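You operate a simulated robot arm through the tools that you are given. There is no shell and no other tool.

You run a simulated two-armed robot. Do the job below in one go: nothing can be reset, and whatever is moved stays where it is left.

TASK
Pick up the carton from the island with one hand, pass it to the other hand and put it on the top of the chest. Set down upright: carton.

The check looks at the end state, three seconds after you hand in, the way a careful person would. Anything else that was tipped, shoved, dropped, spilled or broken makes it a failure.

THE ROBOT
Two 7-joint arms with two-finger parallel grippers on one trunk, on a base that drives. Base frame: it is fixed to the floor where the robot stands at the start and does not move with it; the origin is under the middle of the robot, x ahead of it, y to its left, z up. Lengths are in mm, angles in degrees, forces in N, time in s.
The left shoulder is at the start at [110, 169, 1534], the right one opposite. With the tool pointing down near the work surface each hand reaches from about 280 to 680 mm from the robot's upright axis, wherever it stands, measured 20 degrees to its own side. Places, roughly: top of the chest [1900, 2600, 800]. Payload 1.57 kg a hand.
The tool frame of a hand sits at the grasp point between the pads (the TCP): z along the fingers, y along the line on which they close. The tips reach 30 mm beyond it. The gripper opens to 80 mm. The fingers are 17 mm wide and 12 mm thick; the gripper's body (40 by 82 mm) begins 80 mm behind the TCP.
Orientation is told as [roll, pitch, yaw] about the base's x, y, z axes, in that order, counted from this pose: with the fingers straight down and closing along the base's y, the tool's x points along the base's -x, its y along +y and its z along -z.

THE INTERFACE
- The arms move only by the tool drive_tool. It takes "left_commands", "right_commands" or both (then of equal length, played together; a hand with none holds still); each is a list of rows, each an object (a shift or turn left out is 0, a gripper value left out holds the last) with "rot": the turn, a rotation vector about the base's x, y, z in units of 8 degrees (1.0 is 8 degrees), a list of three; "offset": the shift along the base's x, y, z in units of 50 mm (1.0 is 50 mm), a list of three; "gripper": the gripper command, from -1 (shut) to 1 (fully open), values between in proportion. In form: [{"rot": [rx, ry, rz], "offset": [x, y, z], "gripper": gripper}, ...]. A call has 1 to 20 rows; each row shifts and turns the commanded pose from where the row before left it. A call with a number of a shift or a turn outside -1 to 1 is refused whole. Each row takes 0.2 s and may step no farther than 50 mm and 8.6 degrees from the row before; otherwise, or with a gripper value out of range, the whole call is refused. Where a pose cannot be reached the arm comes as near as it can. A force on the tool above 40 N (or 10 N above the force at the start of the call, whichever is more), or a blocked arm, ends the call early, and 0.2 s more pass. The fingers move at their own pace (about 72 mm/s each) and stop on an object; they squeeze with about 30 N. The grip force told is the motor's: it shows also when the fingers shut on nothing. Time passes only in rows, and 0.2 s behind the last, so rows that do not move let the fingers close. It gives the time, the measured TCP pose, the force on the tool (base axes), the opening and the grip force at its end, in the units of the frame above (readings bear some noise), with the torque about the TCP (base axes, N m) and any sound that the robot's microphone picked up.
- Cameras (640 x 400 px; columns grow to the right, rows downward): "scene" is now at [147.5, -22.5, 1706.9]; the picture's right is [-0.31, -0.95, 0.00], its down [-0.80, 0.26, -0.54] and it looks along [0.52, -0.17, -0.84] (base axes); focal length 248 px, centre (320, 200). "left" rides on the left gripper at [72, 7, -122] in its tool frame; the picture's right is [-0.09, 1.00, 0.00], its down [-0.84, -0.08, -0.54] and it looks along [-0.54, -0.05, 0.84] (tool axes); focal length 238 px, centre (320, 200). "right" rides on the right gripper at [72, -7, -122] in its tool frame; the picture's right is [0.09, 1.00, 0.00], its down [-0.84, 0.08, -0.54] and it looks along [-0.54, 0.05, 0.84] (tool axes); focal length 238 px, centre (320, 200). There is no depth. A picture from a camera that has moved, and an enlarged one, comes with that camera's place and axes in the base frame and with its lens.
- capture(camera): a new picture of that camera. No time passes.
- slide_trunk(by): slides the trunk up (or, below 0, down) by that many mm; the arms and the scene camera ride with it, the base frame stays. It gives what a move gives, with no picture.
- drive_base(legs): drives the robot by 1 to 6 legs, each [ahead, left, turn to the left] in mm, mm and degrees, along the robot's own axes; the way and the turn of a leg run together, so that a leg with both is an arc; at most 1500 mm and 180 degrees a leg. The arms and the cameras ride along, it lands a little off, and it stops where it bumps. It gives what a move gives.
- turn_head(pan, tilt): turns the head with the scene camera to pan (to the left, within 86 degrees either way) and tilt (down, from -29 to 69), counted from straight ahead of the robot. It gives what a move gives.
- zoom(camera, box): a new picture of the part [left, top, right, bottom] of that camera's present view, enlarged. No time passes.
- close_job(): hands the job in; it is judged then, once.

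Places have to be worked out from the pictures, the camera data and where the tool is seen. Open the grippers and draw the arms clear of the work before you hand the job in, unless the task says otherwise.

The tools are called after "Emit:" as name(argument=value, ...) on one line, values as JSON. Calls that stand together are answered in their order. drive_tool: Moves the arms, as the interface text tells. Its arguments: {"type":"object","properties":{"left_commands":{"type":"array"},"right_commands":{"type":"array"}},"required":[]} The other tools are called the same way: slide_trunk (by) slides the trunk up or down; drive_base (legs) drives the base; turn_head (pan, tilt) turns the head that bears the scene camera; capture (camera) takes a picture; zoom (camera, box) takes an enlarged picture of a part of a camera's view; close_job () hands the job in.

At the start:

```text
time: 0.0
left_tcp_pos: [701.8, 113.2, 1060.2]
left_orientation: [0.1, 0.0, 0.1]
left_ft_force: [0.2, 0.4, -0.3]
left_moment: [-0.01, -0.01, -0.02]
left_gripper_width: 80.1
left_finger_force: 0.0
right_tcp_pos: [530.4, -487.2, 1098.0]
right_orientation: [-0.1, 0.0, 0.0]
right_ft_force: [0.5, 0.3, 0.1]
right_moment: [0.01, 0.01, 0.03]
right_gripper_width: 79.9
right_finger_force: 0.1
trunk travel left (down, up): [-848.0, 42.0]
robot x, y, heading: [1.4, -0.2, -0.1]
head pan, tilt: [-18.3, 57.1]
```

scene: 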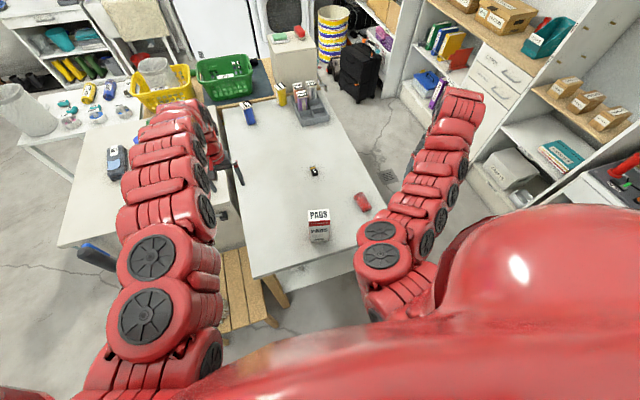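
right: 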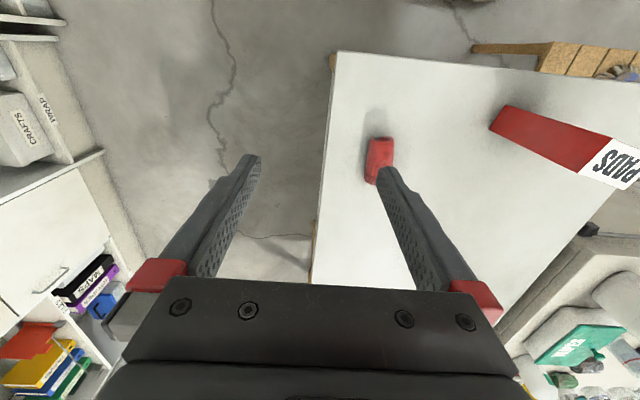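
left: 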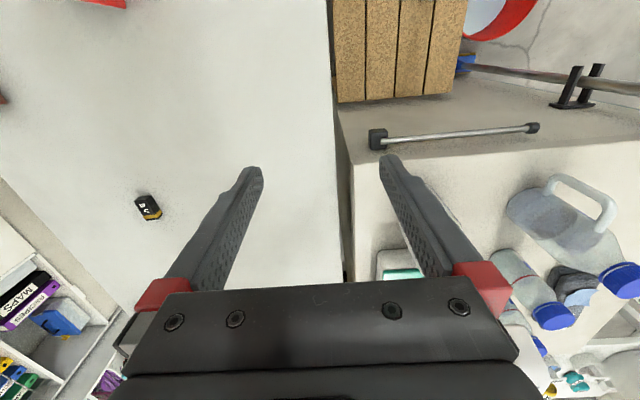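

I see a white carton labelled PADS near the near edge of the island; I take enlarged views to locate it and look around.

Emit:
zoom(camera="scene", box=[220, 140, 420, 265])

Emit:
zoom(camera="right", box=[320, 50, 640, 250])

Emit:
zoom(camera="scene", box=[0, 0, 320, 200])

```text
3.20 times, centred on (320, 202) of scene
camera zoom: at [147.5, -22.5, 1706.9], right [-0.31, -0.95, 0.0], down [-0.8, 0.26, -0.54], along [0.52, -0.17, -0.84], focal length 795 px, centre (320, 192)
```

zoom: 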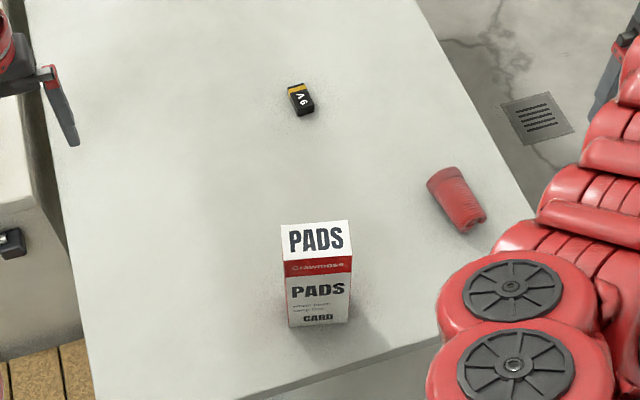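

```text
2.00 times, centred on (480, 150) of right
camera zoom: at [459.4, -494.8, 1220.7], right [-0.09, 1.0, 0.0], down [0.84, 0.08, 0.54], along [0.54, 0.05, -0.84], focal length 477 px, centre (0, 300)
```

zoom: 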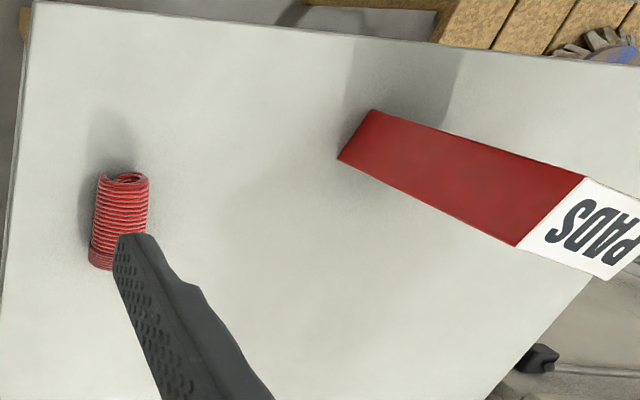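

```text
2.00 times, centred on (160, 100) of scene
camera zoom: at [147.5, -22.5, 1706.9], right [-0.31, -0.95, 0.0], down [-0.8, 0.26, -0.54], along [0.52, -0.17, -0.84], focal length 497 px, centre (640, 400)
```

zoom: 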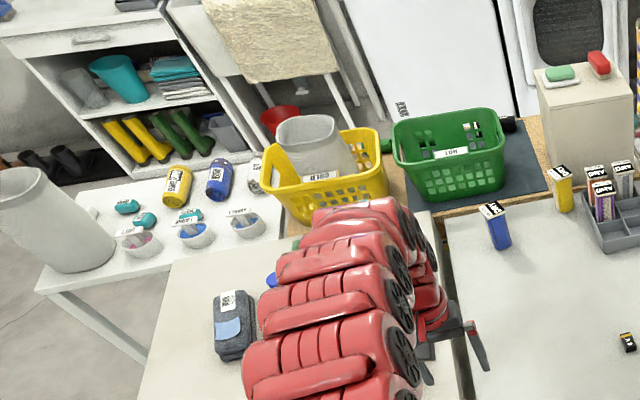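

I check the other boxes on the island to be sure which one is the carton.

Emit:
zoom(camera="scene", box=[220, 65, 348, 145])

Emit:
turn_head(pan=50, tilt=20)

Emit:
capture(camera="scene")

```text
5.00 times, centred on (284, 105) of scene
camera zoom: at [147.5, -22.5, 1706.9], right [-0.31, -0.95, 0.0], down [-0.8, 0.26, -0.54], along [0.52, -0.17, -0.84], focal length 1242 px, centre (500, 675)
```

zoom: 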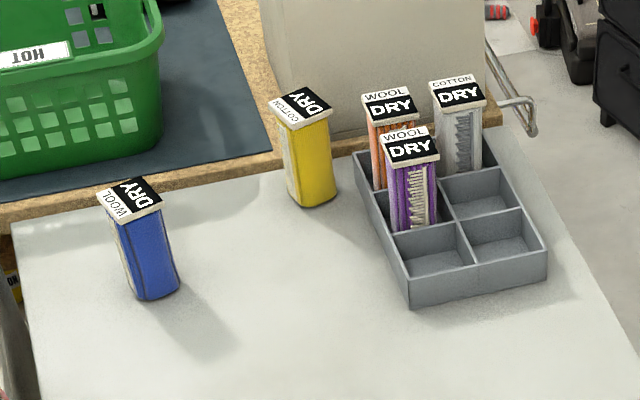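

```text
time: 1.4
left_tcp_pos: [702.6, 113.5, 1059.2]
left_orientation: [0.0, 0.1, 0.0]
left_ft_force: [0.2, -0.2, 0.5]
left_moment: [0.02, -0.02, 0.0]
left_gripper_width: 80.4
left_finger_force: 0.0
right_tcp_pos: [530.2, -486.6, 1098.9]
right_orientation: [0.1, 0.0, 0.1]
right_ft_force: [0.0, -0.2, 0.0]
right_moment: [-0.01, 0.0, 0.02]
right_gripper_width: 80.0
right_finger_force: 0.0
trunk travel left (down, up): [-848.0, 42.0]
robot x, y, heading: [1.7, 3.7, -0.2]
head pan, tilt: [50.0, 20.0]
```

```text
taken
camera scene: at [141.1, 70.7, 1761.6], right [0.77, -0.64, 0.0], down [-0.22, -0.26, -0.94], along [0.6, 0.72, -0.34], focal length 248 px, centre (320, 200)
```

scene: 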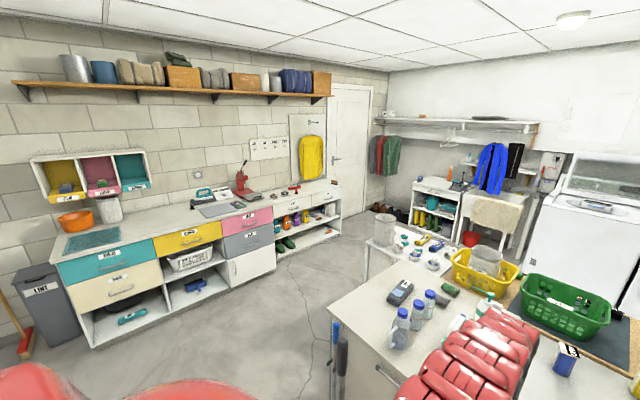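

The carton is the tall PADS box. I zoom toward the projected chest location around pixel (300,189).

Emit:
zoom(camera="scene", box=[180, 130, 372, 250])

Emit:
zoom(camera="scene", box=[250, 165, 354, 230])

Emit:
zoom(camera="scene", box=[320, 160, 640, 400])

```text
3.33 times, centred on (276, 190) of scene
camera zoom: at [141.1, 70.7, 1761.6], right [0.77, -0.64, 0.0], down [-0.22, -0.26, -0.94], along [0.6, 0.72, -0.34], focal length 828 px, centre (467, 233)
```

zoom: 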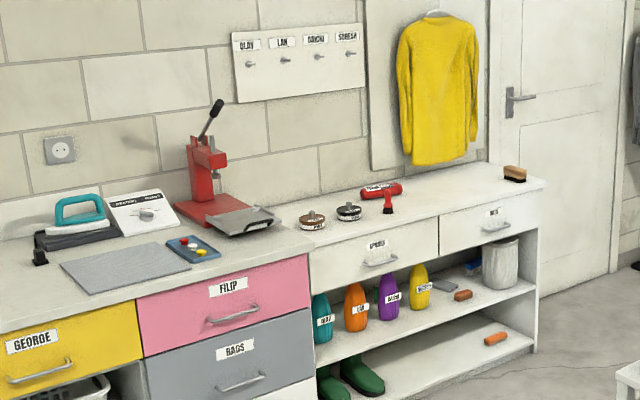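

```text
6.15 times, centred on (302, 198) of scene
camera zoom: at [141.1, 70.7, 1761.6], right [0.77, -0.64, 0.0], down [-0.22, -0.26, -0.94], along [0.6, 0.72, -0.34], focal length 1529 px, centre (431, 215)
```

zoom: 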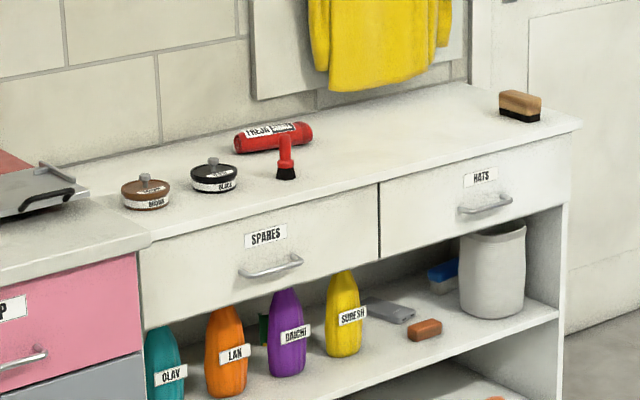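

```text
1.67 times, centred on (480, 280) of scene
camera zoom: at [141.1, 70.7, 1761.6], right [0.77, -0.64, 0.0], down [-0.22, -0.26, -0.94], along [0.6, 0.72, -0.34], focal length 414 px, centre (53, 67)
```

zoom: 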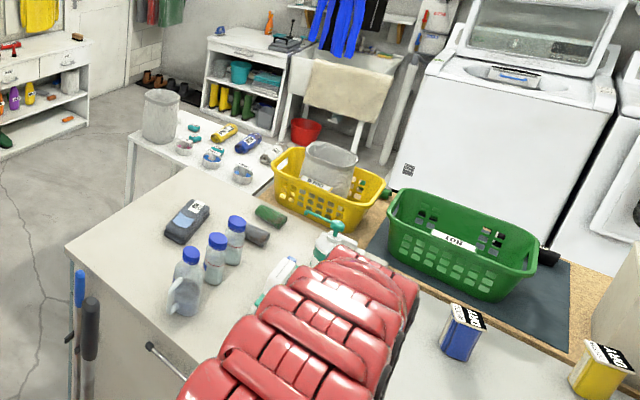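

The chest is the white unit with the SPARES/HATS drawers, and its top has free room in the middle. I triangulate the carton at about centre (545,-148), top z≈971, table z≈806, size about 48 (x) by 72 (y) by 165, turned about -13°. I turn the right hand over it at a safe height and look again.

Emit:
turn_head(pan=-12, tilt=57)

Emit:
drive_tool(right_commands=[{"rot": [0, 0, 0.9625], "offset": [0.03, 0.5, 0.1], "gripper": 1}, {"rot": [0, 0, 0.9625], "offset": [0.03, 0.5, 0.1]}, {"rot": [0, 0, 0.9625], "offset": [0.03, 0.5, 0.1]}, {"rot": [0, 0, 0.9625], "offset": [0.03, 0.5, 0.1]}, {"rot": [0, 0, 0.9625], "offset": [0.03, 0.5, 0.1]}, {"rot": [0, 0, 0.9625], "offset": [0.03, 0.5, 0]}, {"rot": [0, 0, 0.9625], "offset": [0.03, 0.5, 0]}, {"rot": [0, 0, 0.9625], "offset": [0.03, 0.5, 0]}, {"rot": [0, 0, 0.9625], "offset": [0.03, 0.5, 0]}, {"rot": [0, 0, 0.9625], "offset": [0.03, 0.5, 0]}])

Emit:
capture(camera="scene")

Emit:
capture(camera="right")

```text
time: 2.7
left_tcp_pos: [701.2, 112.8, 1059.4]
left_orientation: [0.0, 0.1, 0.0]
left_ft_force: [0.7, 0.7, 0.4]
left_moment: [0.02, -0.02, 0.0]
left_gripper_width: 80.2
left_finger_force: 0.2
right_tcp_pos: [530.8, -488.2, 1099.0]
right_orientation: [0.0, 0.0, 0.0]
right_ft_force: [-0.1, 0.9, 0.3]
right_moment: [-0.01, 0.02, -0.01]
right_gripper_width: 79.9
right_finger_force: 0.0
trunk travel left (down, up): [-848.0, 42.0]
robot x, y, heading: [1.5, -2.3, 0.1]
head pan, tilt: [-12.0, 57.0]
```

```text
time: 4.9
left_tcp_pos: [702.2, 113.3, 1059.1]
left_orientation: [0.0, 0.1, 0.0]
left_ft_force: [-0.2, -0.5, -0.1]
left_moment: [0.04, -0.02, -0.04]
left_gripper_width: 79.9
left_finger_force: 0.1
right_tcp_pos: [625.9, -214.6, 1076.3]
right_orientation: [0.1, -0.1, 77.1]
right_ft_force: [-0.3, 1.1, 0.4]
right_moment: [0.03, 0.01, 0.01]
right_gripper_width: 80.2
right_finger_force: 0.0
right hand out of reach, approached as far as the arm can: row 1, 2, 3, 4, 5, 6, 7, 8, 10
trunk travel left (down, up): [-848.0, 42.0]
robot x, y, heading: [-0.8, -3.5, -0.1]
head pan, tilt: [-12.0, 57.0]
```

```text
taken
camera scene: at [149.7, -14.4, 1707.1], right [-0.21, -0.98, 0.0], down [-0.82, 0.17, -0.54], along [0.53, -0.11, -0.84], focal length 248 px, centre (320, 200)
```

scene: 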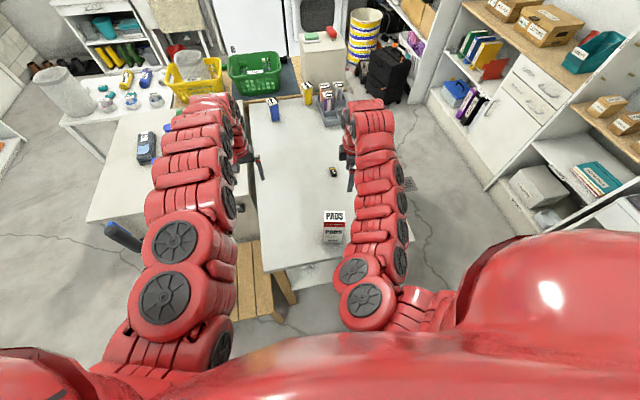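

```text
taken
camera right: at [617.8, -286.0, 1199.3], right [-0.99, 0.13, 0.0], down [0.11, 0.83, 0.54], along [0.07, 0.54, -0.84], focal length 238 px, centre (320, 200)
```

right: 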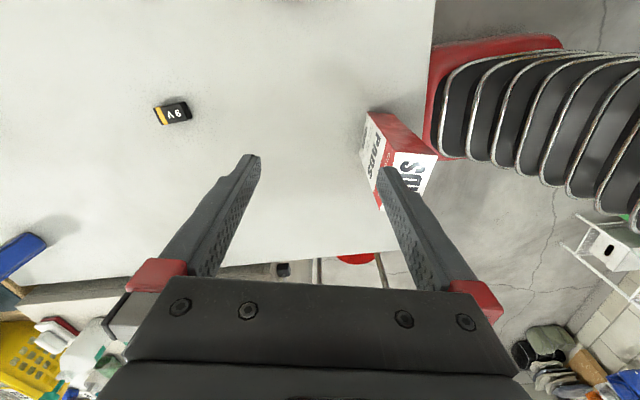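

The right hand stopped short at (626,-215,1076), and its elbow hangs low near the carton. I zoom in to judge the clearance.

Emit:
zoom(camera="right", box=[340, 20, 640, 220])

Emit:
zoom(camera="scene", box=[260, 80, 460, 340])

Emit:
capture(camera="left")

```text
2.00 times, centred on (490, 120) of right
camera zoom: at [617.8, -286.0, 1199.3], right [-0.99, 0.13, 0.0], down [0.11, 0.83, 0.54], along [0.07, 0.54, -0.84], focal length 477 px, centre (-20, 360)
```

zoom: 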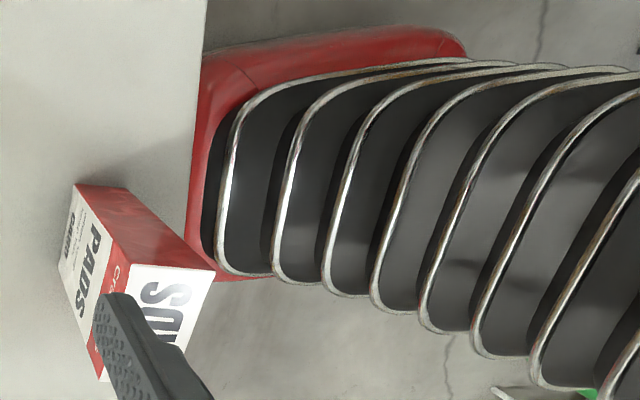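

```text
1.54 times, centred on (360, 210) of scene
camera zoom: at [149.7, -14.4, 1707.1], right [-0.21, -0.98, 0.0], down [-0.82, 0.17, -0.54], along [0.53, -0.11, -0.84], focal length 382 px, centre (258, 185)
```

zoom: 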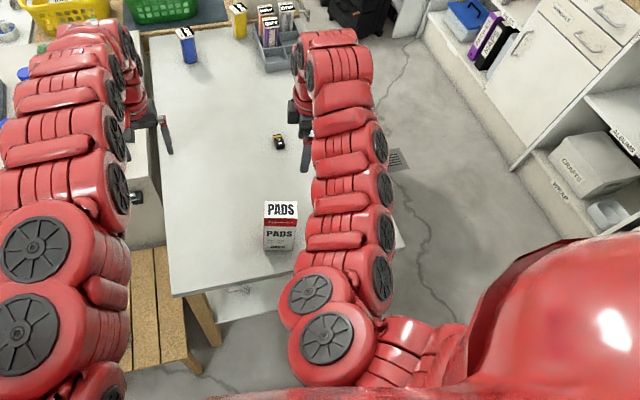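

```text
taken
camera left: at [630.5, 120.6, 1180.7], right [0.09, 1.0, 0.0], down [0.84, -0.08, 0.54], along [0.54, -0.05, -0.84], focal length 238 px, centre (320, 200)
```

left: 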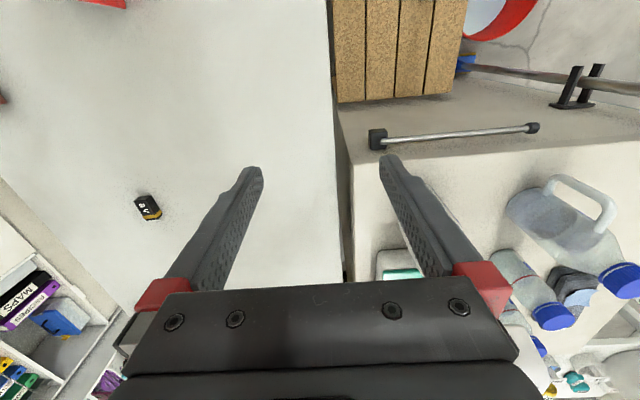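

The ribbed black thing is the robot's own trunk far below, so the carton is clear of it. I nudge the right hand without turning toward above the carton (545,-148,1090) to see whether it is reachable with this yaw.

Emit:
drive_tool(right_commands=[{"offset": [-0.4, 0.33, 0.1]}, {"offset": [-0.4, 0.33, 0.1]}, {"offset": [-0.4, 0.33, 0.1]}, {"offset": [-0.4, 0.33, 0]}, {}])

```text
time: 6.1
left_tcp_pos: [701.9, 113.6, 1059.2]
left_orientation: [0.0, 0.0, 0.0]
left_ft_force: [0.1, -0.4, 0.2]
left_moment: [-0.01, -0.02, 0.02]
left_gripper_width: 80.2
left_finger_force: 0.0
right_tcp_pos: [581.3, -148.0, 1042.0]
right_orientation: [-0.1, -0.2, 77.0]
right_ft_force: [-0.2, 0.4, -0.5]
right_moment: [0.05, 0.01, 0.0]
right_gripper_width: 80.2
right_finger_force: 0.0
right hand out of reach, approached as far as the arm can: row 1, 2, 3, 4
trunk travel left (down, up): [-848.0, 42.0]
robot x, y, heading: [-1.0, -0.1, -0.0]
head pan, tilt: [-12.0, 57.0]
```

With this yaw the inner reach limit is near x=581 at that height. I back the base up 90 mm so the carton sits deeper in the reach; the fingertips (z≈1012) pass clear over the carton top (971).

Emit:
drive_base(legs=[[-90, 0, 0]])

Emit:
drive_tool(right_commands=[{"offset": [0.1, 0, 0.4]}, {"offset": [0.3, 0, 0.2]}, {}])

Emit:
capture(camera="right")

Emit:
capture(camera="scene")

```text
time: 7.2
left_tcp_pos: [614.9, 112.2, 1057.8]
left_orientation: [0.0, 0.1, 0.0]
left_ft_force: [0.0, -0.1, -0.2]
left_moment: [0.01, 0.01, 0.0]
left_gripper_width: 79.9
left_finger_force: 0.0
right_tcp_pos: [492.0, -149.7, 1041.9]
right_orientation: [-0.1, -0.2, 77.1]
right_ft_force: [0.7, -1.2, 0.1]
right_moment: [-0.01, 0.01, 0.02]
right_gripper_width: 79.8
right_finger_force: 0.0
trunk travel left (down, up): [-848.0, 42.0]
robot x, y, heading: [-93.7, -0.5, -0.2]
head pan, tilt: [-12.0, 57.0]
```

```text
time: 8.0
left_tcp_pos: [612.1, 112.7, 1060.3]
left_orientation: [0.2, -0.1, 0.1]
left_ft_force: [-0.2, 0.6, 0.4]
left_moment: [0.02, 0.0, 0.03]
left_gripper_width: 79.9
left_finger_force: 0.0
right_tcp_pos: [516.5, -148.1, 1055.1]
right_orientation: [-0.1, -0.1, 77.1]
right_ft_force: [0.1, 0.5, -0.6]
right_moment: [0.05, -0.02, 0.01]
right_gripper_width: 80.2
right_finger_force: 0.0
right hand out of reach, approached as far as the arm can: row 1
trunk travel left (down, up): [-848.0, 42.0]
robot x, y, heading: [-92.2, -1.9, -0.1]
head pan, tilt: [-12.0, 57.0]
```

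```text
taken
camera right: at [508.3, -222.2, 1177.2], right [-0.99, 0.13, 0.0], down [0.11, 0.83, 0.54], along [0.08, 0.54, -0.84], focal length 238 px, centre (320, 200)
```

right: 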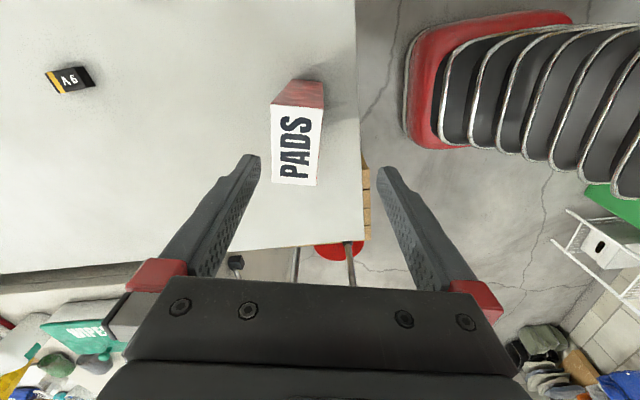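

```text
taken
camera scene: at [58.7, -15.6, 1707.2], right [-0.21, -0.98, 0.0], down [-0.82, 0.17, -0.55], along [0.53, -0.11, -0.84], focal length 248 px, centre (320, 200)
```

scene: 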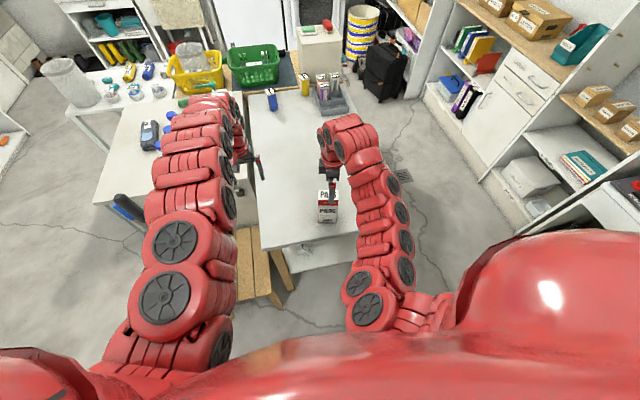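

I zoom on the carton top in the right camera to refine its centre and yaw.

Emit:
zoom(camera="right", box=[230, 60, 390, 210])

```text
2.67 times, centred on (310, 135) of right
camera zoom: at [508.3, -222.2, 1177.2], right [-0.99, 0.13, 0.0], down [0.11, 0.83, 0.54], along [0.08, 0.54, -0.84], focal length 636 px, centre (347, 373)
```

zoom: 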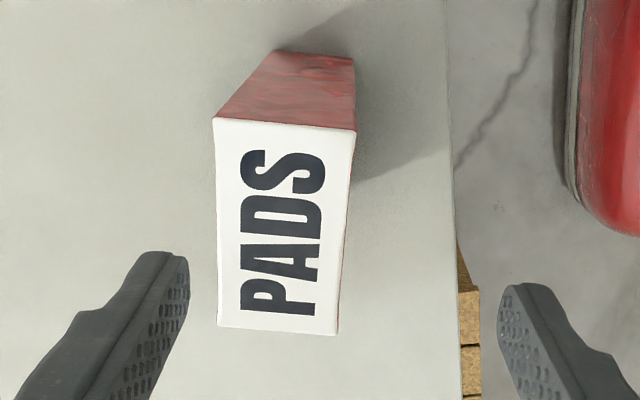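

Refined carton centre is (543,-147), depth 44 mm, width 72 mm, yaw -12.8°, matching hand yaw 77. I centre the hand above it, then descend to TCP z≈950 with the fingers open.

Emit:
drive_tool(right_commands=[{"offset": [0.53, 0.02, 0]}, {}, {"offset": [0, 0, -0.5]}, {}])

Emit:
capture(camera="right")

```text
time: 9.0
left_tcp_pos: [613.4, 114.5, 1058.5]
left_orientation: [0.0, 0.0, 0.0]
left_ft_force: [-0.2, 0.1, -0.2]
left_moment: [-0.02, 0.0, 0.01]
left_gripper_width: 80.1
left_finger_force: 0.1
right_tcp_pos: [543.9, -147.2, 1031.4]
right_orientation: [-0.1, -0.1, 77.1]
right_ft_force: [0.5, 0.1, 0.2]
right_moment: [0.01, 0.0, 0.0]
right_gripper_width: 79.9
right_finger_force: 0.2
trunk travel left (down, up): [-848.0, 42.0]
robot x, y, heading: [-90.3, -0.8, -0.1]
head pan, tilt: [-12.0, 57.0]
```

```text
taken
camera right: at [535.5, -220.6, 1153.3], right [-0.99, 0.13, 0.0], down [0.11, 0.83, 0.54], along [0.07, 0.54, -0.84], focal length 238 px, centre (320, 200)
```

right: 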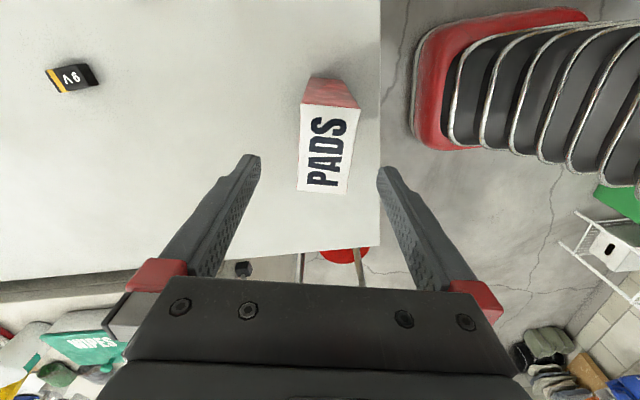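

Carton lies centred between the fingers. I descend 81 mm and then close.

Emit:
drive_tool(right_commands=[{"offset": [0, 0, -0.4]}, {"offset": [0, 0, -0.4]}, {"offset": [0, 0, -0.4]}, {"offset": [0, 0, -0.42]}, {}])

Emit:
capture(camera="right")

Emit:
zoom(camera="scene", box=[270, 150, 390, 240])

```text
time: 10.2
left_tcp_pos: [612.5, 113.7, 1060.6]
left_orientation: [0.0, 0.0, -0.1]
left_ft_force: [0.5, -0.7, 0.1]
left_moment: [-0.02, 0.0, -0.02]
left_gripper_width: 80.0
left_finger_force: 0.0
right_tcp_pos: [544.1, -148.8, 951.5]
right_orientation: [-0.2, -0.2, 76.9]
right_ft_force: [0.4, 0.2, 0.5]
right_moment: [0.02, 0.02, -0.02]
right_gripper_width: 80.1
right_finger_force: 0.1
trunk travel left (down, up): [-848.0, 42.0]
robot x, y, heading: [-87.1, -0.0, 0.1]
head pan, tilt: [-12.0, 57.0]
```

```text
taken
camera right: at [534.5, -220.9, 1072.7], right [-0.99, 0.13, 0.0], down [0.11, 0.83, 0.54], along [0.08, 0.54, -0.84], focal length 238 px, centre (320, 200)
```

right: 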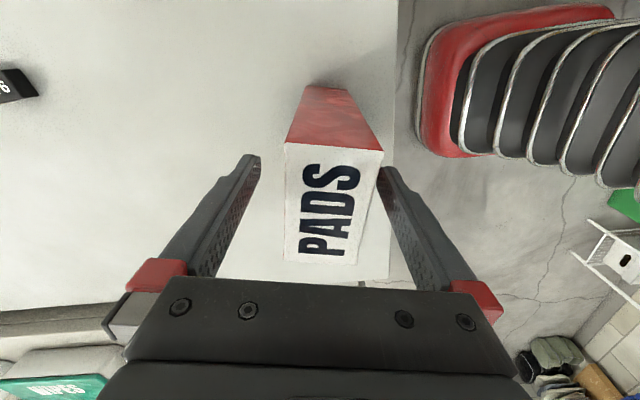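

```text
4.44 times, centred on (330, 195) of scene
camera zoom: at [60.2, -14.8, 1707.1], right [-0.21, -0.98, 0.0], down [-0.82, 0.17, -0.54], along [0.53, -0.11, -0.84], focal length 1104 px, centre (276, 222)
```

zoom: 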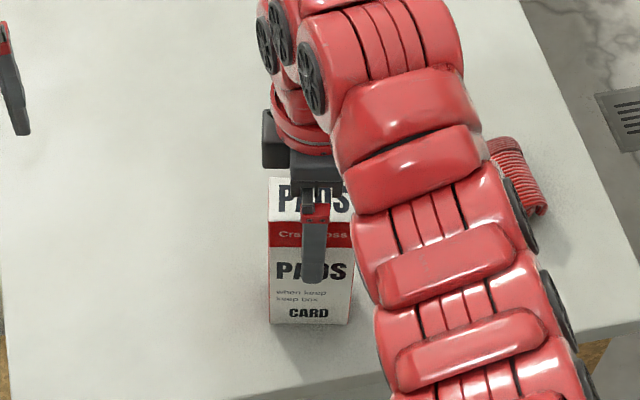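

The right finger is a few mm nearer to the carton than the left one, so I shift +x by 3 mm, and then close the gripper.

Emit:
drive_tool(right_commands=[{"offset": [0.06, 0, 0], "gripper": 1}, {"gripper": 0.3}, {"gripper": -1}, {"gripper": -1}, {"gripper": -1}, {"gripper": -1}])

Emit:
capture(camera="right")

```text
time: 11.6
left_tcp_pos: [614.3, 113.4, 1059.0]
left_orientation: [0.0, 0.0, -0.1]
left_ft_force: [-0.2, 0.3, 0.3]
left_moment: [0.02, 0.0, 0.01]
left_gripper_width: 80.1
left_finger_force: 0.0
right_tcp_pos: [545.9, -149.5, 950.5]
right_orientation: [-0.1, -0.1, 77.0]
right_ft_force: [-0.6, 0.0, -0.2]
right_moment: [0.06, 0.06, 0.02]
right_gripper_width: 44.7
right_finger_force: 30.7
trunk travel left (down, up): [-848.0, 42.0]
robot x, y, heading: [-88.3, 1.2, 0.0]
head pan, tilt: [-12.0, 57.0]
```

```text
taken
camera right: at [537.7, -221.0, 1072.5], right [-0.99, 0.13, 0.0], down [0.11, 0.83, 0.54], along [0.07, 0.54, -0.84], focal length 238 px, centre (320, 200)
```

right: 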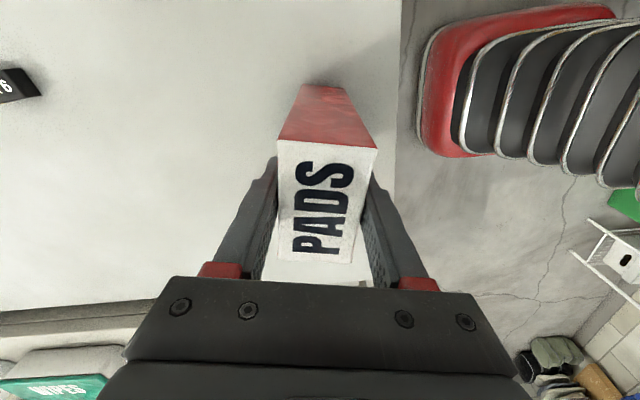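

The carton is gripped (44.7 mm, 31 N). I lift it slowly straight up by about 90 mm.

Emit:
drive_tool(right_commands=[{"offset": [0, 0, 0.2], "gripper": -1}, {"offset": [0, 0, 0.4], "gripper": -1}, {"offset": [0, 0, 0.4], "gripper": -1}, {"offset": [0, 0, 0.4], "gripper": -1}, {"offset": [0, 0, 0.4], "gripper": -1}, {"gripper": -1}])

Emit:
capture(camera="scene")

Emit:
capture(camera="right")

```text
time: 13.0
left_tcp_pos: [614.1, 112.7, 1059.0]
left_orientation: [0.0, 0.0, 0.0]
left_ft_force: [0.9, 0.1, 0.0]
left_moment: [0.02, 0.02, -0.01]
left_gripper_width: 80.0
left_finger_force: 0.2
right_tcp_pos: [547.1, -148.8, 1041.3]
right_orientation: [-0.1, -0.2, 77.0]
right_ft_force: [-0.6, 0.3, -2.3]
right_moment: [0.0, -0.01, -0.03]
right_gripper_width: 44.8
right_finger_force: 29.9
trunk travel left (down, up): [-848.0, 42.0]
robot x, y, heading: [-88.9, -3.0, -0.1]
head pan, tilt: [-12.0, 57.0]
```

```text
taken
camera scene: at [61.2, -15.5, 1707.0], right [-0.21, -0.98, 0.0], down [-0.82, 0.17, -0.54], along [0.53, -0.11, -0.84], focal length 248 px, centre (320, 200)
```

scene: 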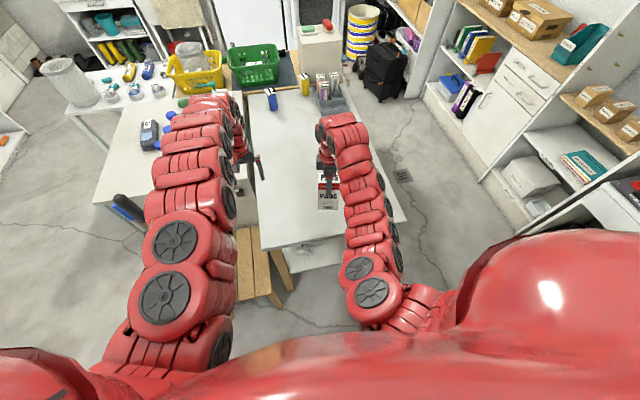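

```text
taken
camera right: at [538.2, -221.1, 1162.1], right [-0.99, 0.13, 0.0], down [0.11, 0.83, 0.54], along [0.07, 0.54, -0.84], focal length 238 px, centre (320, 200)
```

right: 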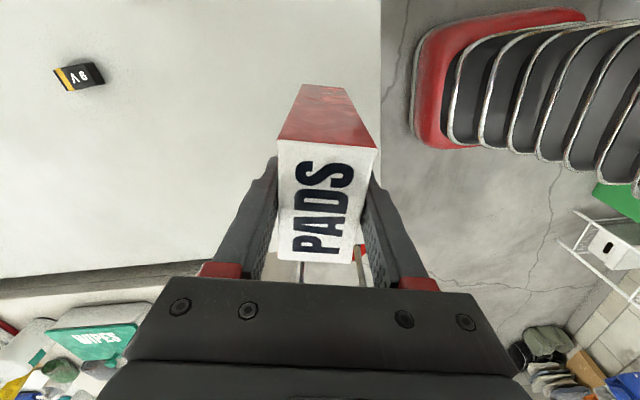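

The carton is up (about 2.3 N), bottom around z=896. Before moving the base, I look to both sides.

Emit:
turn_head(pan=86, tilt=35)

Emit:
capture(camera="scene")

Emit:
turn_head(pan=40, tilt=45)

Emit:
capture(camera="scene")

Emit:
turn_head(pan=-80, tilt=35)

Emit:
capture(camera="scene")

```text
time: 14.8
left_tcp_pos: [614.7, 113.9, 1058.5]
left_orientation: [0.1, 0.0, 0.0]
left_ft_force: [0.1, 0.3, -0.6]
left_moment: [-0.01, 0.02, -0.02]
left_gripper_width: 79.9
left_finger_force: 0.0
right_tcp_pos: [547.0, -148.2, 1040.0]
right_orientation: [-0.2, -0.2, 77.1]
right_ft_force: [0.1, -0.1, -1.8]
right_moment: [0.01, -0.03, -0.01]
right_gripper_width: 44.7
right_finger_force: 30.7
trunk travel left (down, up): [-848.0, 42.0]
robot x, y, heading: [-92.0, -2.1, -0.1]
head pan, tilt: [85.9, 35.0]
```

```text
taken
camera scene: at [-1.3, 87.3, 1737.8], right [1.0, -0.07, 0.0], down [-0.04, -0.57, -0.82], along [0.06, 0.82, -0.57], focal length 248 px, centre (320, 200)
```

scene: 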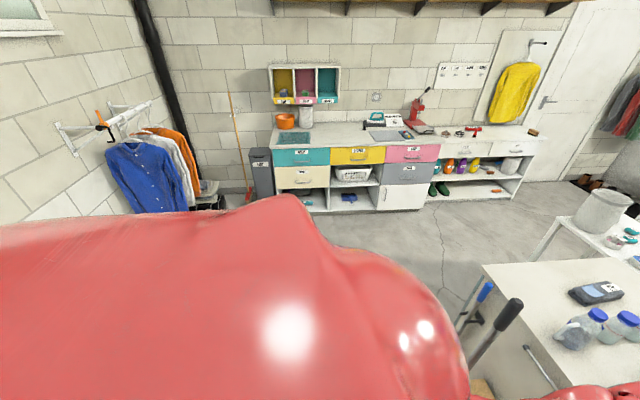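

```text
time: 15.9
left_tcp_pos: [613.5, 113.0, 1059.0]
left_orientation: [0.1, 0.0, 0.1]
left_ft_force: [0.9, 0.0, -0.3]
left_moment: [0.02, 0.01, -0.02]
left_gripper_width: 80.1
left_finger_force: 0.1
right_tcp_pos: [547.8, -149.2, 1039.7]
right_orientation: [-0.1, -0.1, 77.1]
right_ft_force: [0.1, -0.9, -2.0]
right_moment: [-0.03, -0.01, -0.03]
right_gripper_width: 44.8
right_finger_force: 29.7
trunk travel left (down, up): [-848.0, 42.0]
robot x, y, heading: [-88.6, -2.6, -0.2]
head pan, tilt: [40.0, 45.0]
```

```text
taken
camera scene: at [54.6, 51.8, 1723.0], right [0.64, -0.77, 0.0], down [-0.54, -0.46, -0.71], along [0.54, 0.46, -0.71], focal length 248 px, centre (320, 200)
```

scene: 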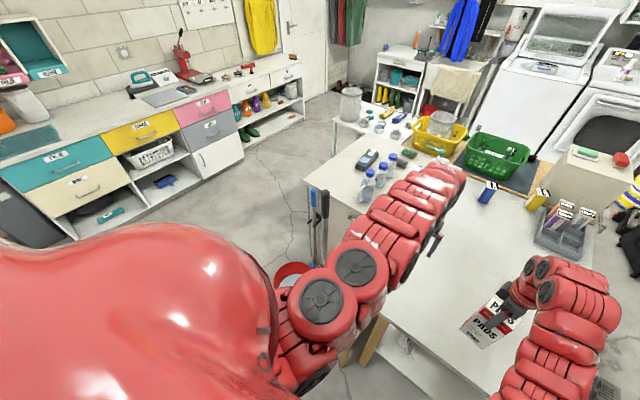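

```text
time: 17.9
left_tcp_pos: [614.7, 114.8, 1058.9]
left_orientation: [0.1, 0.0, 0.0]
left_ft_force: [-0.1, 0.4, 0.3]
left_moment: [0.01, -0.02, -0.03]
left_gripper_width: 80.0
left_finger_force: 0.2
right_tcp_pos: [546.1, -148.7, 1039.6]
right_orientation: [-0.2, -0.1, 77.0]
right_ft_force: [-0.6, 0.5, -3.5]
right_moment: [-0.01, 0.03, 0.01]
right_gripper_width: 44.5
right_finger_force: 29.5
trunk travel left (down, up): [-848.0, 42.0]
robot x, y, heading: [-89.5, -4.1, 0.0]
head pan, tilt: [-80.0, 35.0]
```

```text
taken
camera scene: at [7.8, -87.3, 1737.8], right [-0.98, -0.17, 0.0], down [-0.1, 0.56, -0.82], along [0.14, -0.81, -0.57], focal length 248 px, centre (320, 200)
```

scene: 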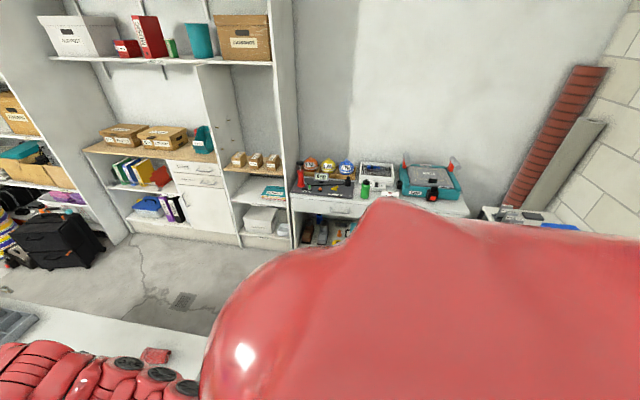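

The floor to the left is clear, apart from a bucket and tool handles standing by the cabinet near x≥640. I back the base up 250 mm so the handover happens clear of the island, with the head turned to watch the hands.

Emit:
drive_base(legs=[[-250, 0, 0]])

Emit:
turn_head(pan=0, tilt=50)

Emit:
drive_tool(left_commands=[{"rot": [0, 0, -1], "offset": [0, 0.25, 0]}, {"rot": [0, 0, -1], "offset": [0, 0.25, 0]}, {"rot": [0, 0, -1], "offset": [0, 0.25, 0]}, {"rot": [0, 0, -1], "offset": [0, 0.25, 0]}, {"rot": [0, 0, -1], "offset": [0, 0.25, 0]}, {"rot": [0, 0, -1], "offset": [0, 0.25, 0]}, {"rot": [0, 0, -1]}, {"rot": [0, 0, -1]}, {"rot": [0, 0, -1]}, {"rot": [0, 0, -1]}, {"rot": [0, 0, -1]}, {}], right_commands=[{"gripper": -1, "rot": [0, 0, 0.2]}, {"gripper": -1, "rot": [0, 0, 0.2]}, {"gripper": -1, "rot": [0, 0, 0.2]}, {"gripper": -1, "rot": [0, 0, 0.2]}, {"gripper": -1, "rot": [0, 0, 0.2]}, {"gripper": -1, "rot": [0, 0, 0.2]}, {"gripper": -1, "rot": [0, 0, 0.2]}, {"gripper": -1, "rot": [0, 0, 0.2]}, {"gripper": -1}, {"gripper": -1}, {"gripper": -1}, {"gripper": -1}])

Emit:
capture(camera="scene")

```text
time: 19.7
left_tcp_pos: [365.8, 113.6, 1058.8]
left_orientation: [0.0, 0.1, 0.0]
left_ft_force: [0.2, -0.1, 1.0]
left_moment: [-0.03, 0.0, 0.0]
left_gripper_width: 80.0
left_finger_force: 0.2
right_tcp_pos: [299.4, -148.5, 1039.0]
right_orientation: [-0.1, -0.1, 77.2]
right_ft_force: [0.7, 0.2, -2.5]
right_moment: [0.0, 0.01, 0.01]
right_gripper_width: 44.8
right_finger_force: 29.9
trunk travel left (down, up): [-848.0, 42.0]
robot x, y, heading: [-341.0, -4.8, 0.1]
head pan, tilt: [-80.0, 35.0]
```

```text
time: 21.2
left_tcp_pos: [365.0, 114.2, 1059.4]
left_orientation: [0.1, -0.1, 0.0]
left_ft_force: [-0.1, 0.3, -0.8]
left_moment: [-0.01, 0.03, 0.02]
left_gripper_width: 80.1
left_finger_force: 0.1
right_tcp_pos: [298.1, -148.7, 1039.7]
right_orientation: [0.0, -0.1, 77.1]
right_ft_force: [-0.2, 0.1, -2.5]
right_moment: [0.0, 0.01, 0.05]
right_gripper_width: 44.8
right_finger_force: 29.4
trunk travel left (down, up): [-848.0, 42.0]
robot x, y, heading: [-335.4, 0.9, 0.4]
head pan, tilt: [0.0, 50.0]
```

```text
time: 23.8
left_tcp_pos: [365.9, 188.3, 1058.9]
left_orientation: [0.0, -0.1, -87.9]
left_ft_force: [0.0, 0.3, 0.1]
left_moment: [0.02, 0.03, 0.0]
left_gripper_width: 79.9
left_finger_force: 0.0
right_tcp_pos: [299.0, -148.4, 1041.0]
right_orientation: [-0.2, -0.2, 89.8]
right_ft_force: [-0.6, 0.6, -3.0]
right_moment: [-0.03, 0.03, -0.01]
right_gripper_width: 44.7
right_finger_force: 30.0
trunk travel left (down, up): [-848.0, 42.0]
robot x, y, heading: [-339.4, 1.0, 0.2]
head pan, tilt: [0.0, 50.0]
```

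```text
taken
camera scene: at [-179.1, -0.7, 1716.0], right [0.0, -1.0, 0.0], down [-0.77, 0.0, -0.64], along [0.64, 0.0, -0.77], focal length 248 px, centre (320, 200)
```

scene: 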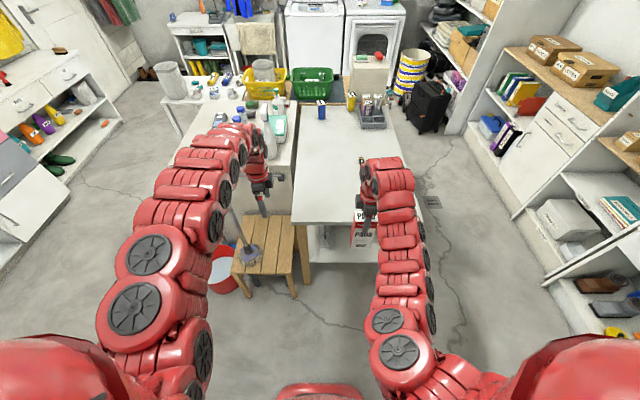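

Both hands turned well. Now I tilt the left hand 45° so its fingers point right and down, staging it left of the carton.

Emit:
drive_tool(left_commands=[{"rot": [0, 0, -0.26], "offset": [-0.22, 0, 0], "gripper": 1}, {"rot": [-0.9375, 0, 0], "offset": [-0.22, -0.2, 0]}, {"rot": [-0.9375, 0, 0], "offset": [-0.22, -0.2, 0]}, {"rot": [-0.9375, 0, 0], "offset": [-0.22, -0.2, 0]}, {"rot": [-0.9375, 0, 0], "offset": [-0.22, -0.2, 0]}, {"rot": [-0.9375, 0, 0], "offset": [-0.22, -0.2, 0]}, {"rot": [-0.9375, 0, 0], "offset": [0, -0.2, 0]}, {}])

Emit:
capture(camera="scene")

Emit:
capture(camera="left")

Emit:
capture(camera="right")

```text
time: 25.6
left_tcp_pos: [299.1, 129.0, 1059.1]
left_orientation: [0.1, -45.1, -90.2]
left_ft_force: [0.2, 0.4, 0.3]
left_moment: [0.03, -0.03, 0.01]
left_gripper_width: 79.9
left_finger_force: 0.0
right_tcp_pos: [298.4, -148.8, 1040.5]
right_orientation: [-0.1, -0.1, 89.9]
right_ft_force: [0.3, 0.7, -3.2]
right_moment: [0.01, -0.02, 0.01]
right_gripper_width: 45.1
right_finger_force: 30.2
trunk travel left (down, up): [-848.0, 42.0]
robot x, y, heading: [-336.6, -0.6, 0.2]
head pan, tilt: [0.0, 50.0]
```

```text
taken
camera scene: at [-179.3, -0.7, 1716.1], right [0.0, -1.0, 0.0], down [-0.77, 0.0, -0.64], along [0.64, 0.0, -0.77], focal length 248 px, centre (320, 200)
```

scene: 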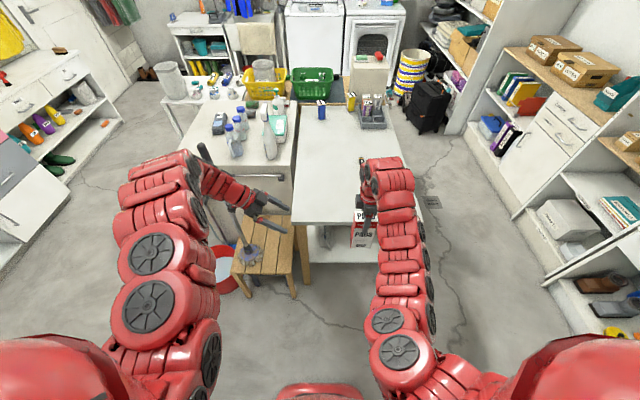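

```text
taken
camera left: at [305.0, 266.0, 1094.1], right [1.0, -0.06, 0.07], down [-0.08, -0.21, 0.98], along [-0.05, -0.98, -0.21], focal length 238 px, centre (320, 200)
```

left: 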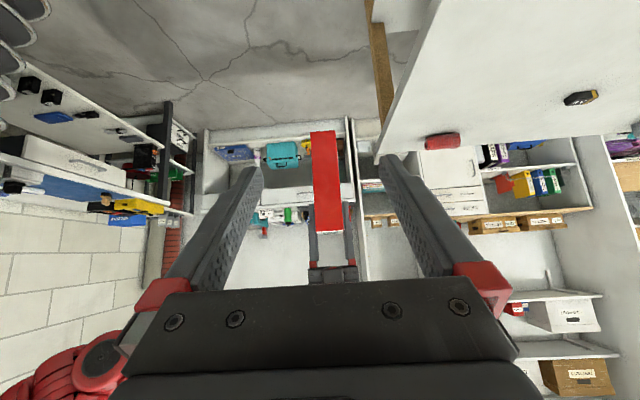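

```text
taken
camera right: at [305.6, -221.2, 1162.1], right [-1.0, -0.09, 0.0], down [-0.08, 0.84, 0.54], along [-0.05, 0.54, -0.84], focal length 238 px, centre (320, 200)
```

right: 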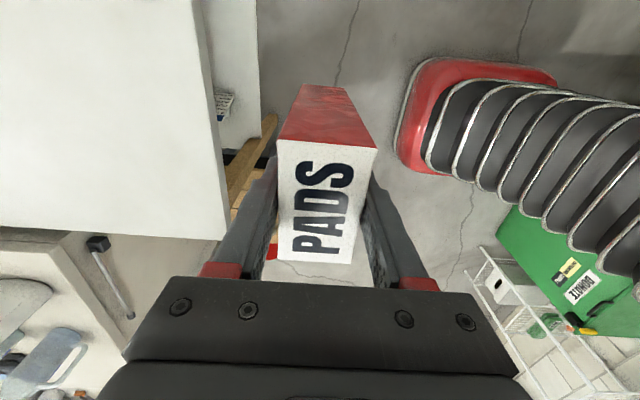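

Left hand is squarely aligned with the carton. I move it to the pre-grasp point on a 45° line, about 130 mm short of the target (299,-134,964).

Emit:
drive_tool(left_commands=[{"offset": [0, -0.49, 0]}, {"offset": [0, -0.49, 0]}, {"offset": [0, -0.49, 0]}, {"offset": [0, -0.49, 0]}, {"offset": [0, -0.49, 0]}, {"offset": [0, -0.49, 0]}, {"offset": [0, -0.48, 0]}, {}])

Emit:
capture(camera="scene")

Emit:
capture(camera="left")

Emit:
capture(camera="right")

```text
time: 27.4
left_tcp_pos: [298.8, -42.1, 1059.8]
left_orientation: [0.0, -45.0, -90.0]
left_ft_force: [-0.4, -0.1, 0.2]
left_moment: [0.02, -0.01, 0.0]
left_gripper_width: 80.0
left_finger_force: 0.1
right_tcp_pos: [298.7, -148.4, 1041.3]
right_orientation: [-0.2, 0.0, 89.9]
right_ft_force: [-1.4, -0.3, -2.2]
right_moment: [-0.01, -0.01, 0.01]
right_gripper_width: 44.9
right_finger_force: 30.2
trunk travel left (down, up): [-848.0, 42.0]
robot x, y, heading: [-339.4, -0.4, 0.0]
head pan, tilt: [0.0, 50.0]
```

```text
taken
camera scene: at [-179.1, 0.1, 1716.0], right [0.0, -1.0, 0.0], down [-0.77, 0.0, -0.64], along [0.64, 0.0, -0.77], focal length 248 px, centre (320, 200)
```

scene: 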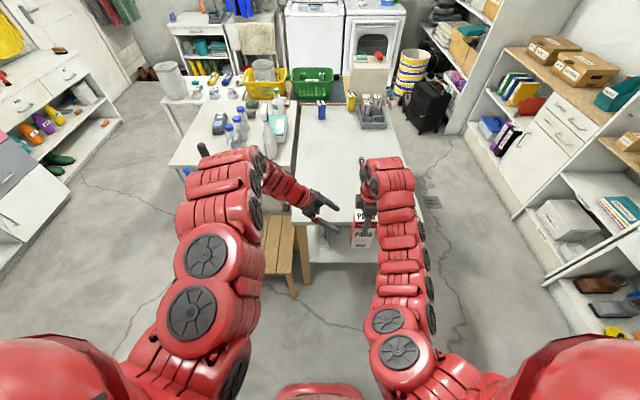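

```text
taken
camera left: at [304.9, 94.8, 1093.5], right [1.0, -0.06, 0.07], down [-0.08, -0.21, 0.98], along [-0.05, -0.98, -0.21], focal length 238 px, centre (320, 200)
```

left: 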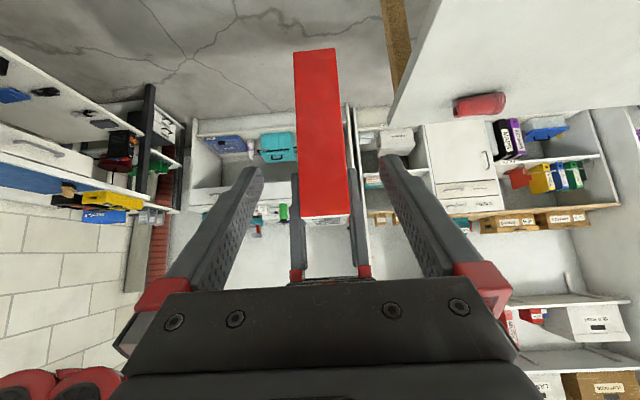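

```text
taken
camera right: at [305.7, -220.6, 1162.1], right [-1.0, -0.09, 0.0], down [-0.08, 0.84, 0.54], along [-0.05, 0.54, -0.84], focal length 238 px, centre (320, 200)
```

right: 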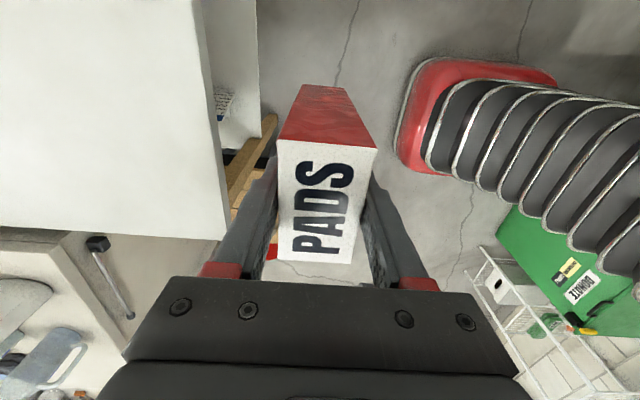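

Geometry agrees with the pictures (carton centred at column 325 as expected). I move in along the diagonal most of the way.

Emit:
drive_tool(left_commands=[{"offset": [0, -0.35, -0.36]}, {"offset": [0, -0.35, -0.36]}, {"offset": [0, -0.35, -0.36]}, {"offset": [0, -0.35, -0.36]}, {}])

Emit:
capture(camera="left")

Emit:
zoom(camera="scene", box=[260, 140, 440, 260])

Emit:
capture(camera="right")

```text
time: 28.6
left_tcp_pos: [298.6, -110.6, 987.5]
left_orientation: [0.1, -45.0, -90.0]
left_ft_force: [1.0, -0.3, 0.8]
left_moment: [0.02, -0.02, -0.01]
left_gripper_width: 79.7
left_finger_force: 0.0
right_tcp_pos: [297.7, -148.7, 1040.9]
right_orientation: [-0.1, -0.2, 89.9]
right_ft_force: [0.5, -0.2, -2.2]
right_moment: [-0.01, -0.04, 0.0]
right_gripper_width: 44.8
right_finger_force: 30.2
trunk travel left (down, up): [-848.0, 42.0]
robot x, y, heading: [-341.2, -2.6, -0.1]
head pan, tilt: [0.0, 50.0]
```

```text
taken
camera left: at [305.5, 25.3, 1022.2], right [1.0, -0.06, 0.07], down [-0.08, -0.21, 0.97], along [-0.05, -0.98, -0.21], focal length 238 px, centre (320, 200)
```

left: 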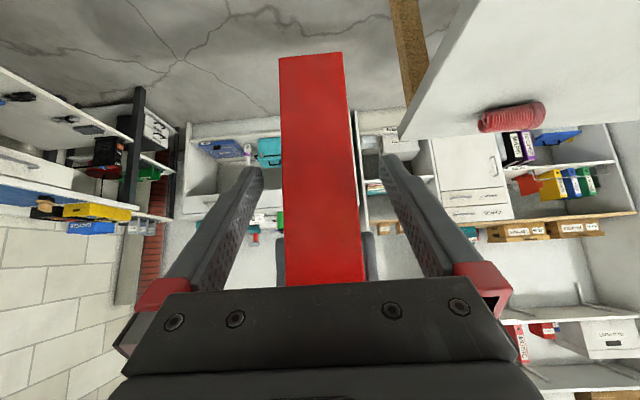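

```text
3.33 times, centred on (350, 200) of scene
camera zoom: at [-179.3, -0.1, 1716.1], right [0.0, -1.0, 0.0], down [-0.77, 0.0, -0.64], along [0.64, 0.0, -0.77], focal length 828 px, centre (220, 200)
```

zoom: 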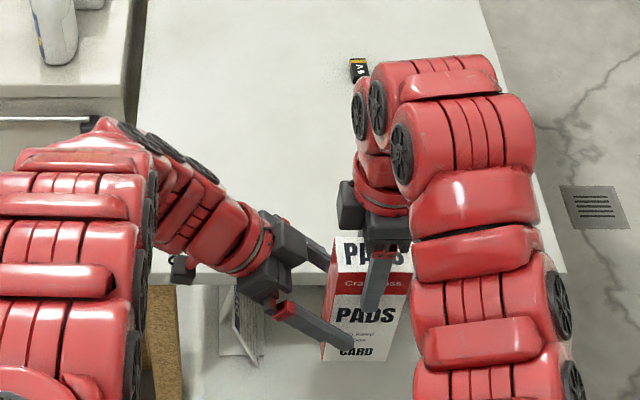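

```text
taken
camera right: at [305.6, -220.8, 1162.1], right [-1.0, -0.09, 0.0], down [-0.08, 0.84, 0.54], along [-0.05, 0.54, -0.84], focal length 238 px, centre (320, 200)
```

right: 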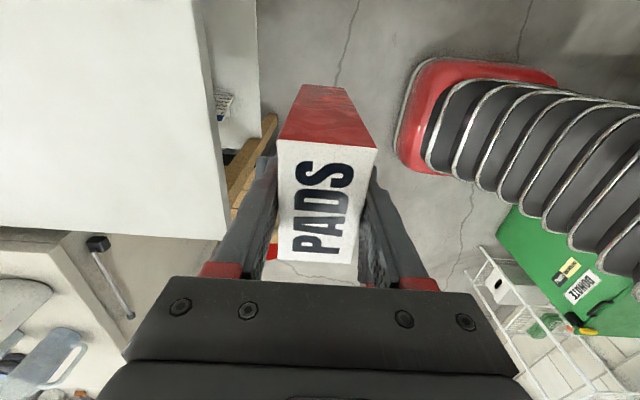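

Fingers straddle the carton correctly, below the right hand's fingers. I go the last 24 mm in and close the left gripper while the right holds.

Emit:
drive_tool(left_commands=[{"offset": [0, -0.25, -0.24], "gripper": 1}, {"offset": [0, -0.23, -0.22], "gripper": 1}, {"gripper": 0.3}, {"gripper": -1}, {"gripper": -1}, {"gripper": -1}, {"gripper": -1}], right_commands=[{"gripper": -1}, {"gripper": -1}, {"gripper": -1}, {"gripper": -1}, {"gripper": -1}, {"gripper": -1}, {"gripper": -1}])

Emit:
zoom(camera="scene", box=[260, 140, 440, 260])

Emit:
capture(camera="left")

```text
time: 30.2
left_tcp_pos: [299.0, -136.0, 963.1]
left_orientation: [0.0, -45.0, -90.0]
left_ft_force: [-3.0, 1.0, 0.2]
left_moment: [-0.25, -0.17, 0.17]
left_gripper_width: 44.8
left_finger_force: 30.0
right_tcp_pos: [298.3, -148.1, 1040.2]
right_orientation: [0.0, -0.2, 89.9]
right_ft_force: [3.6, -0.6, -2.7]
right_moment: [0.19, -0.08, -0.21]
right_gripper_width: 44.7
right_finger_force: 29.9
trunk travel left (down, up): [-848.0, 42.0]
robot x, y, heading: [-334.7, -1.0, 0.2]
head pan, tilt: [0.0, 50.0]
```

```text
3.33 times, centred on (350, 200) of scene
camera zoom: at [-179.1, -0.7, 1716.0], right [0.0, -1.0, 0.0], down [-0.77, 0.0, -0.64], along [0.64, 0.0, -0.77], focal length 828 px, centre (220, 200)
```

zoom: 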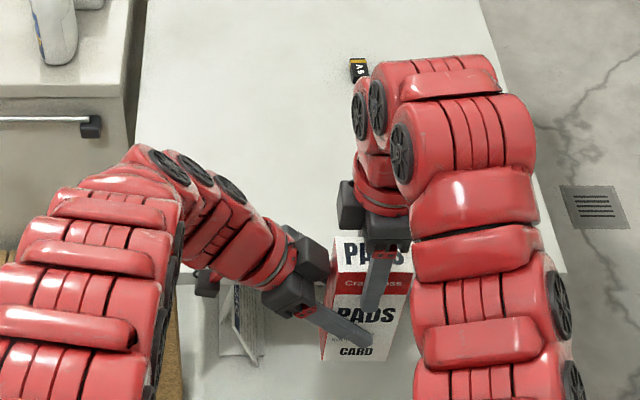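

```text
taken
camera left: at [305.2, 0.7, 999.2], right [1.0, -0.07, 0.07], down [-0.08, -0.21, 0.97], along [-0.05, -0.98, -0.21], focal length 238 px, centre (320, 200)
```

left: 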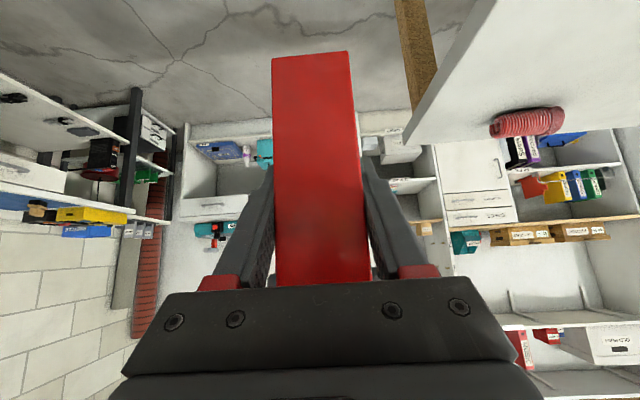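

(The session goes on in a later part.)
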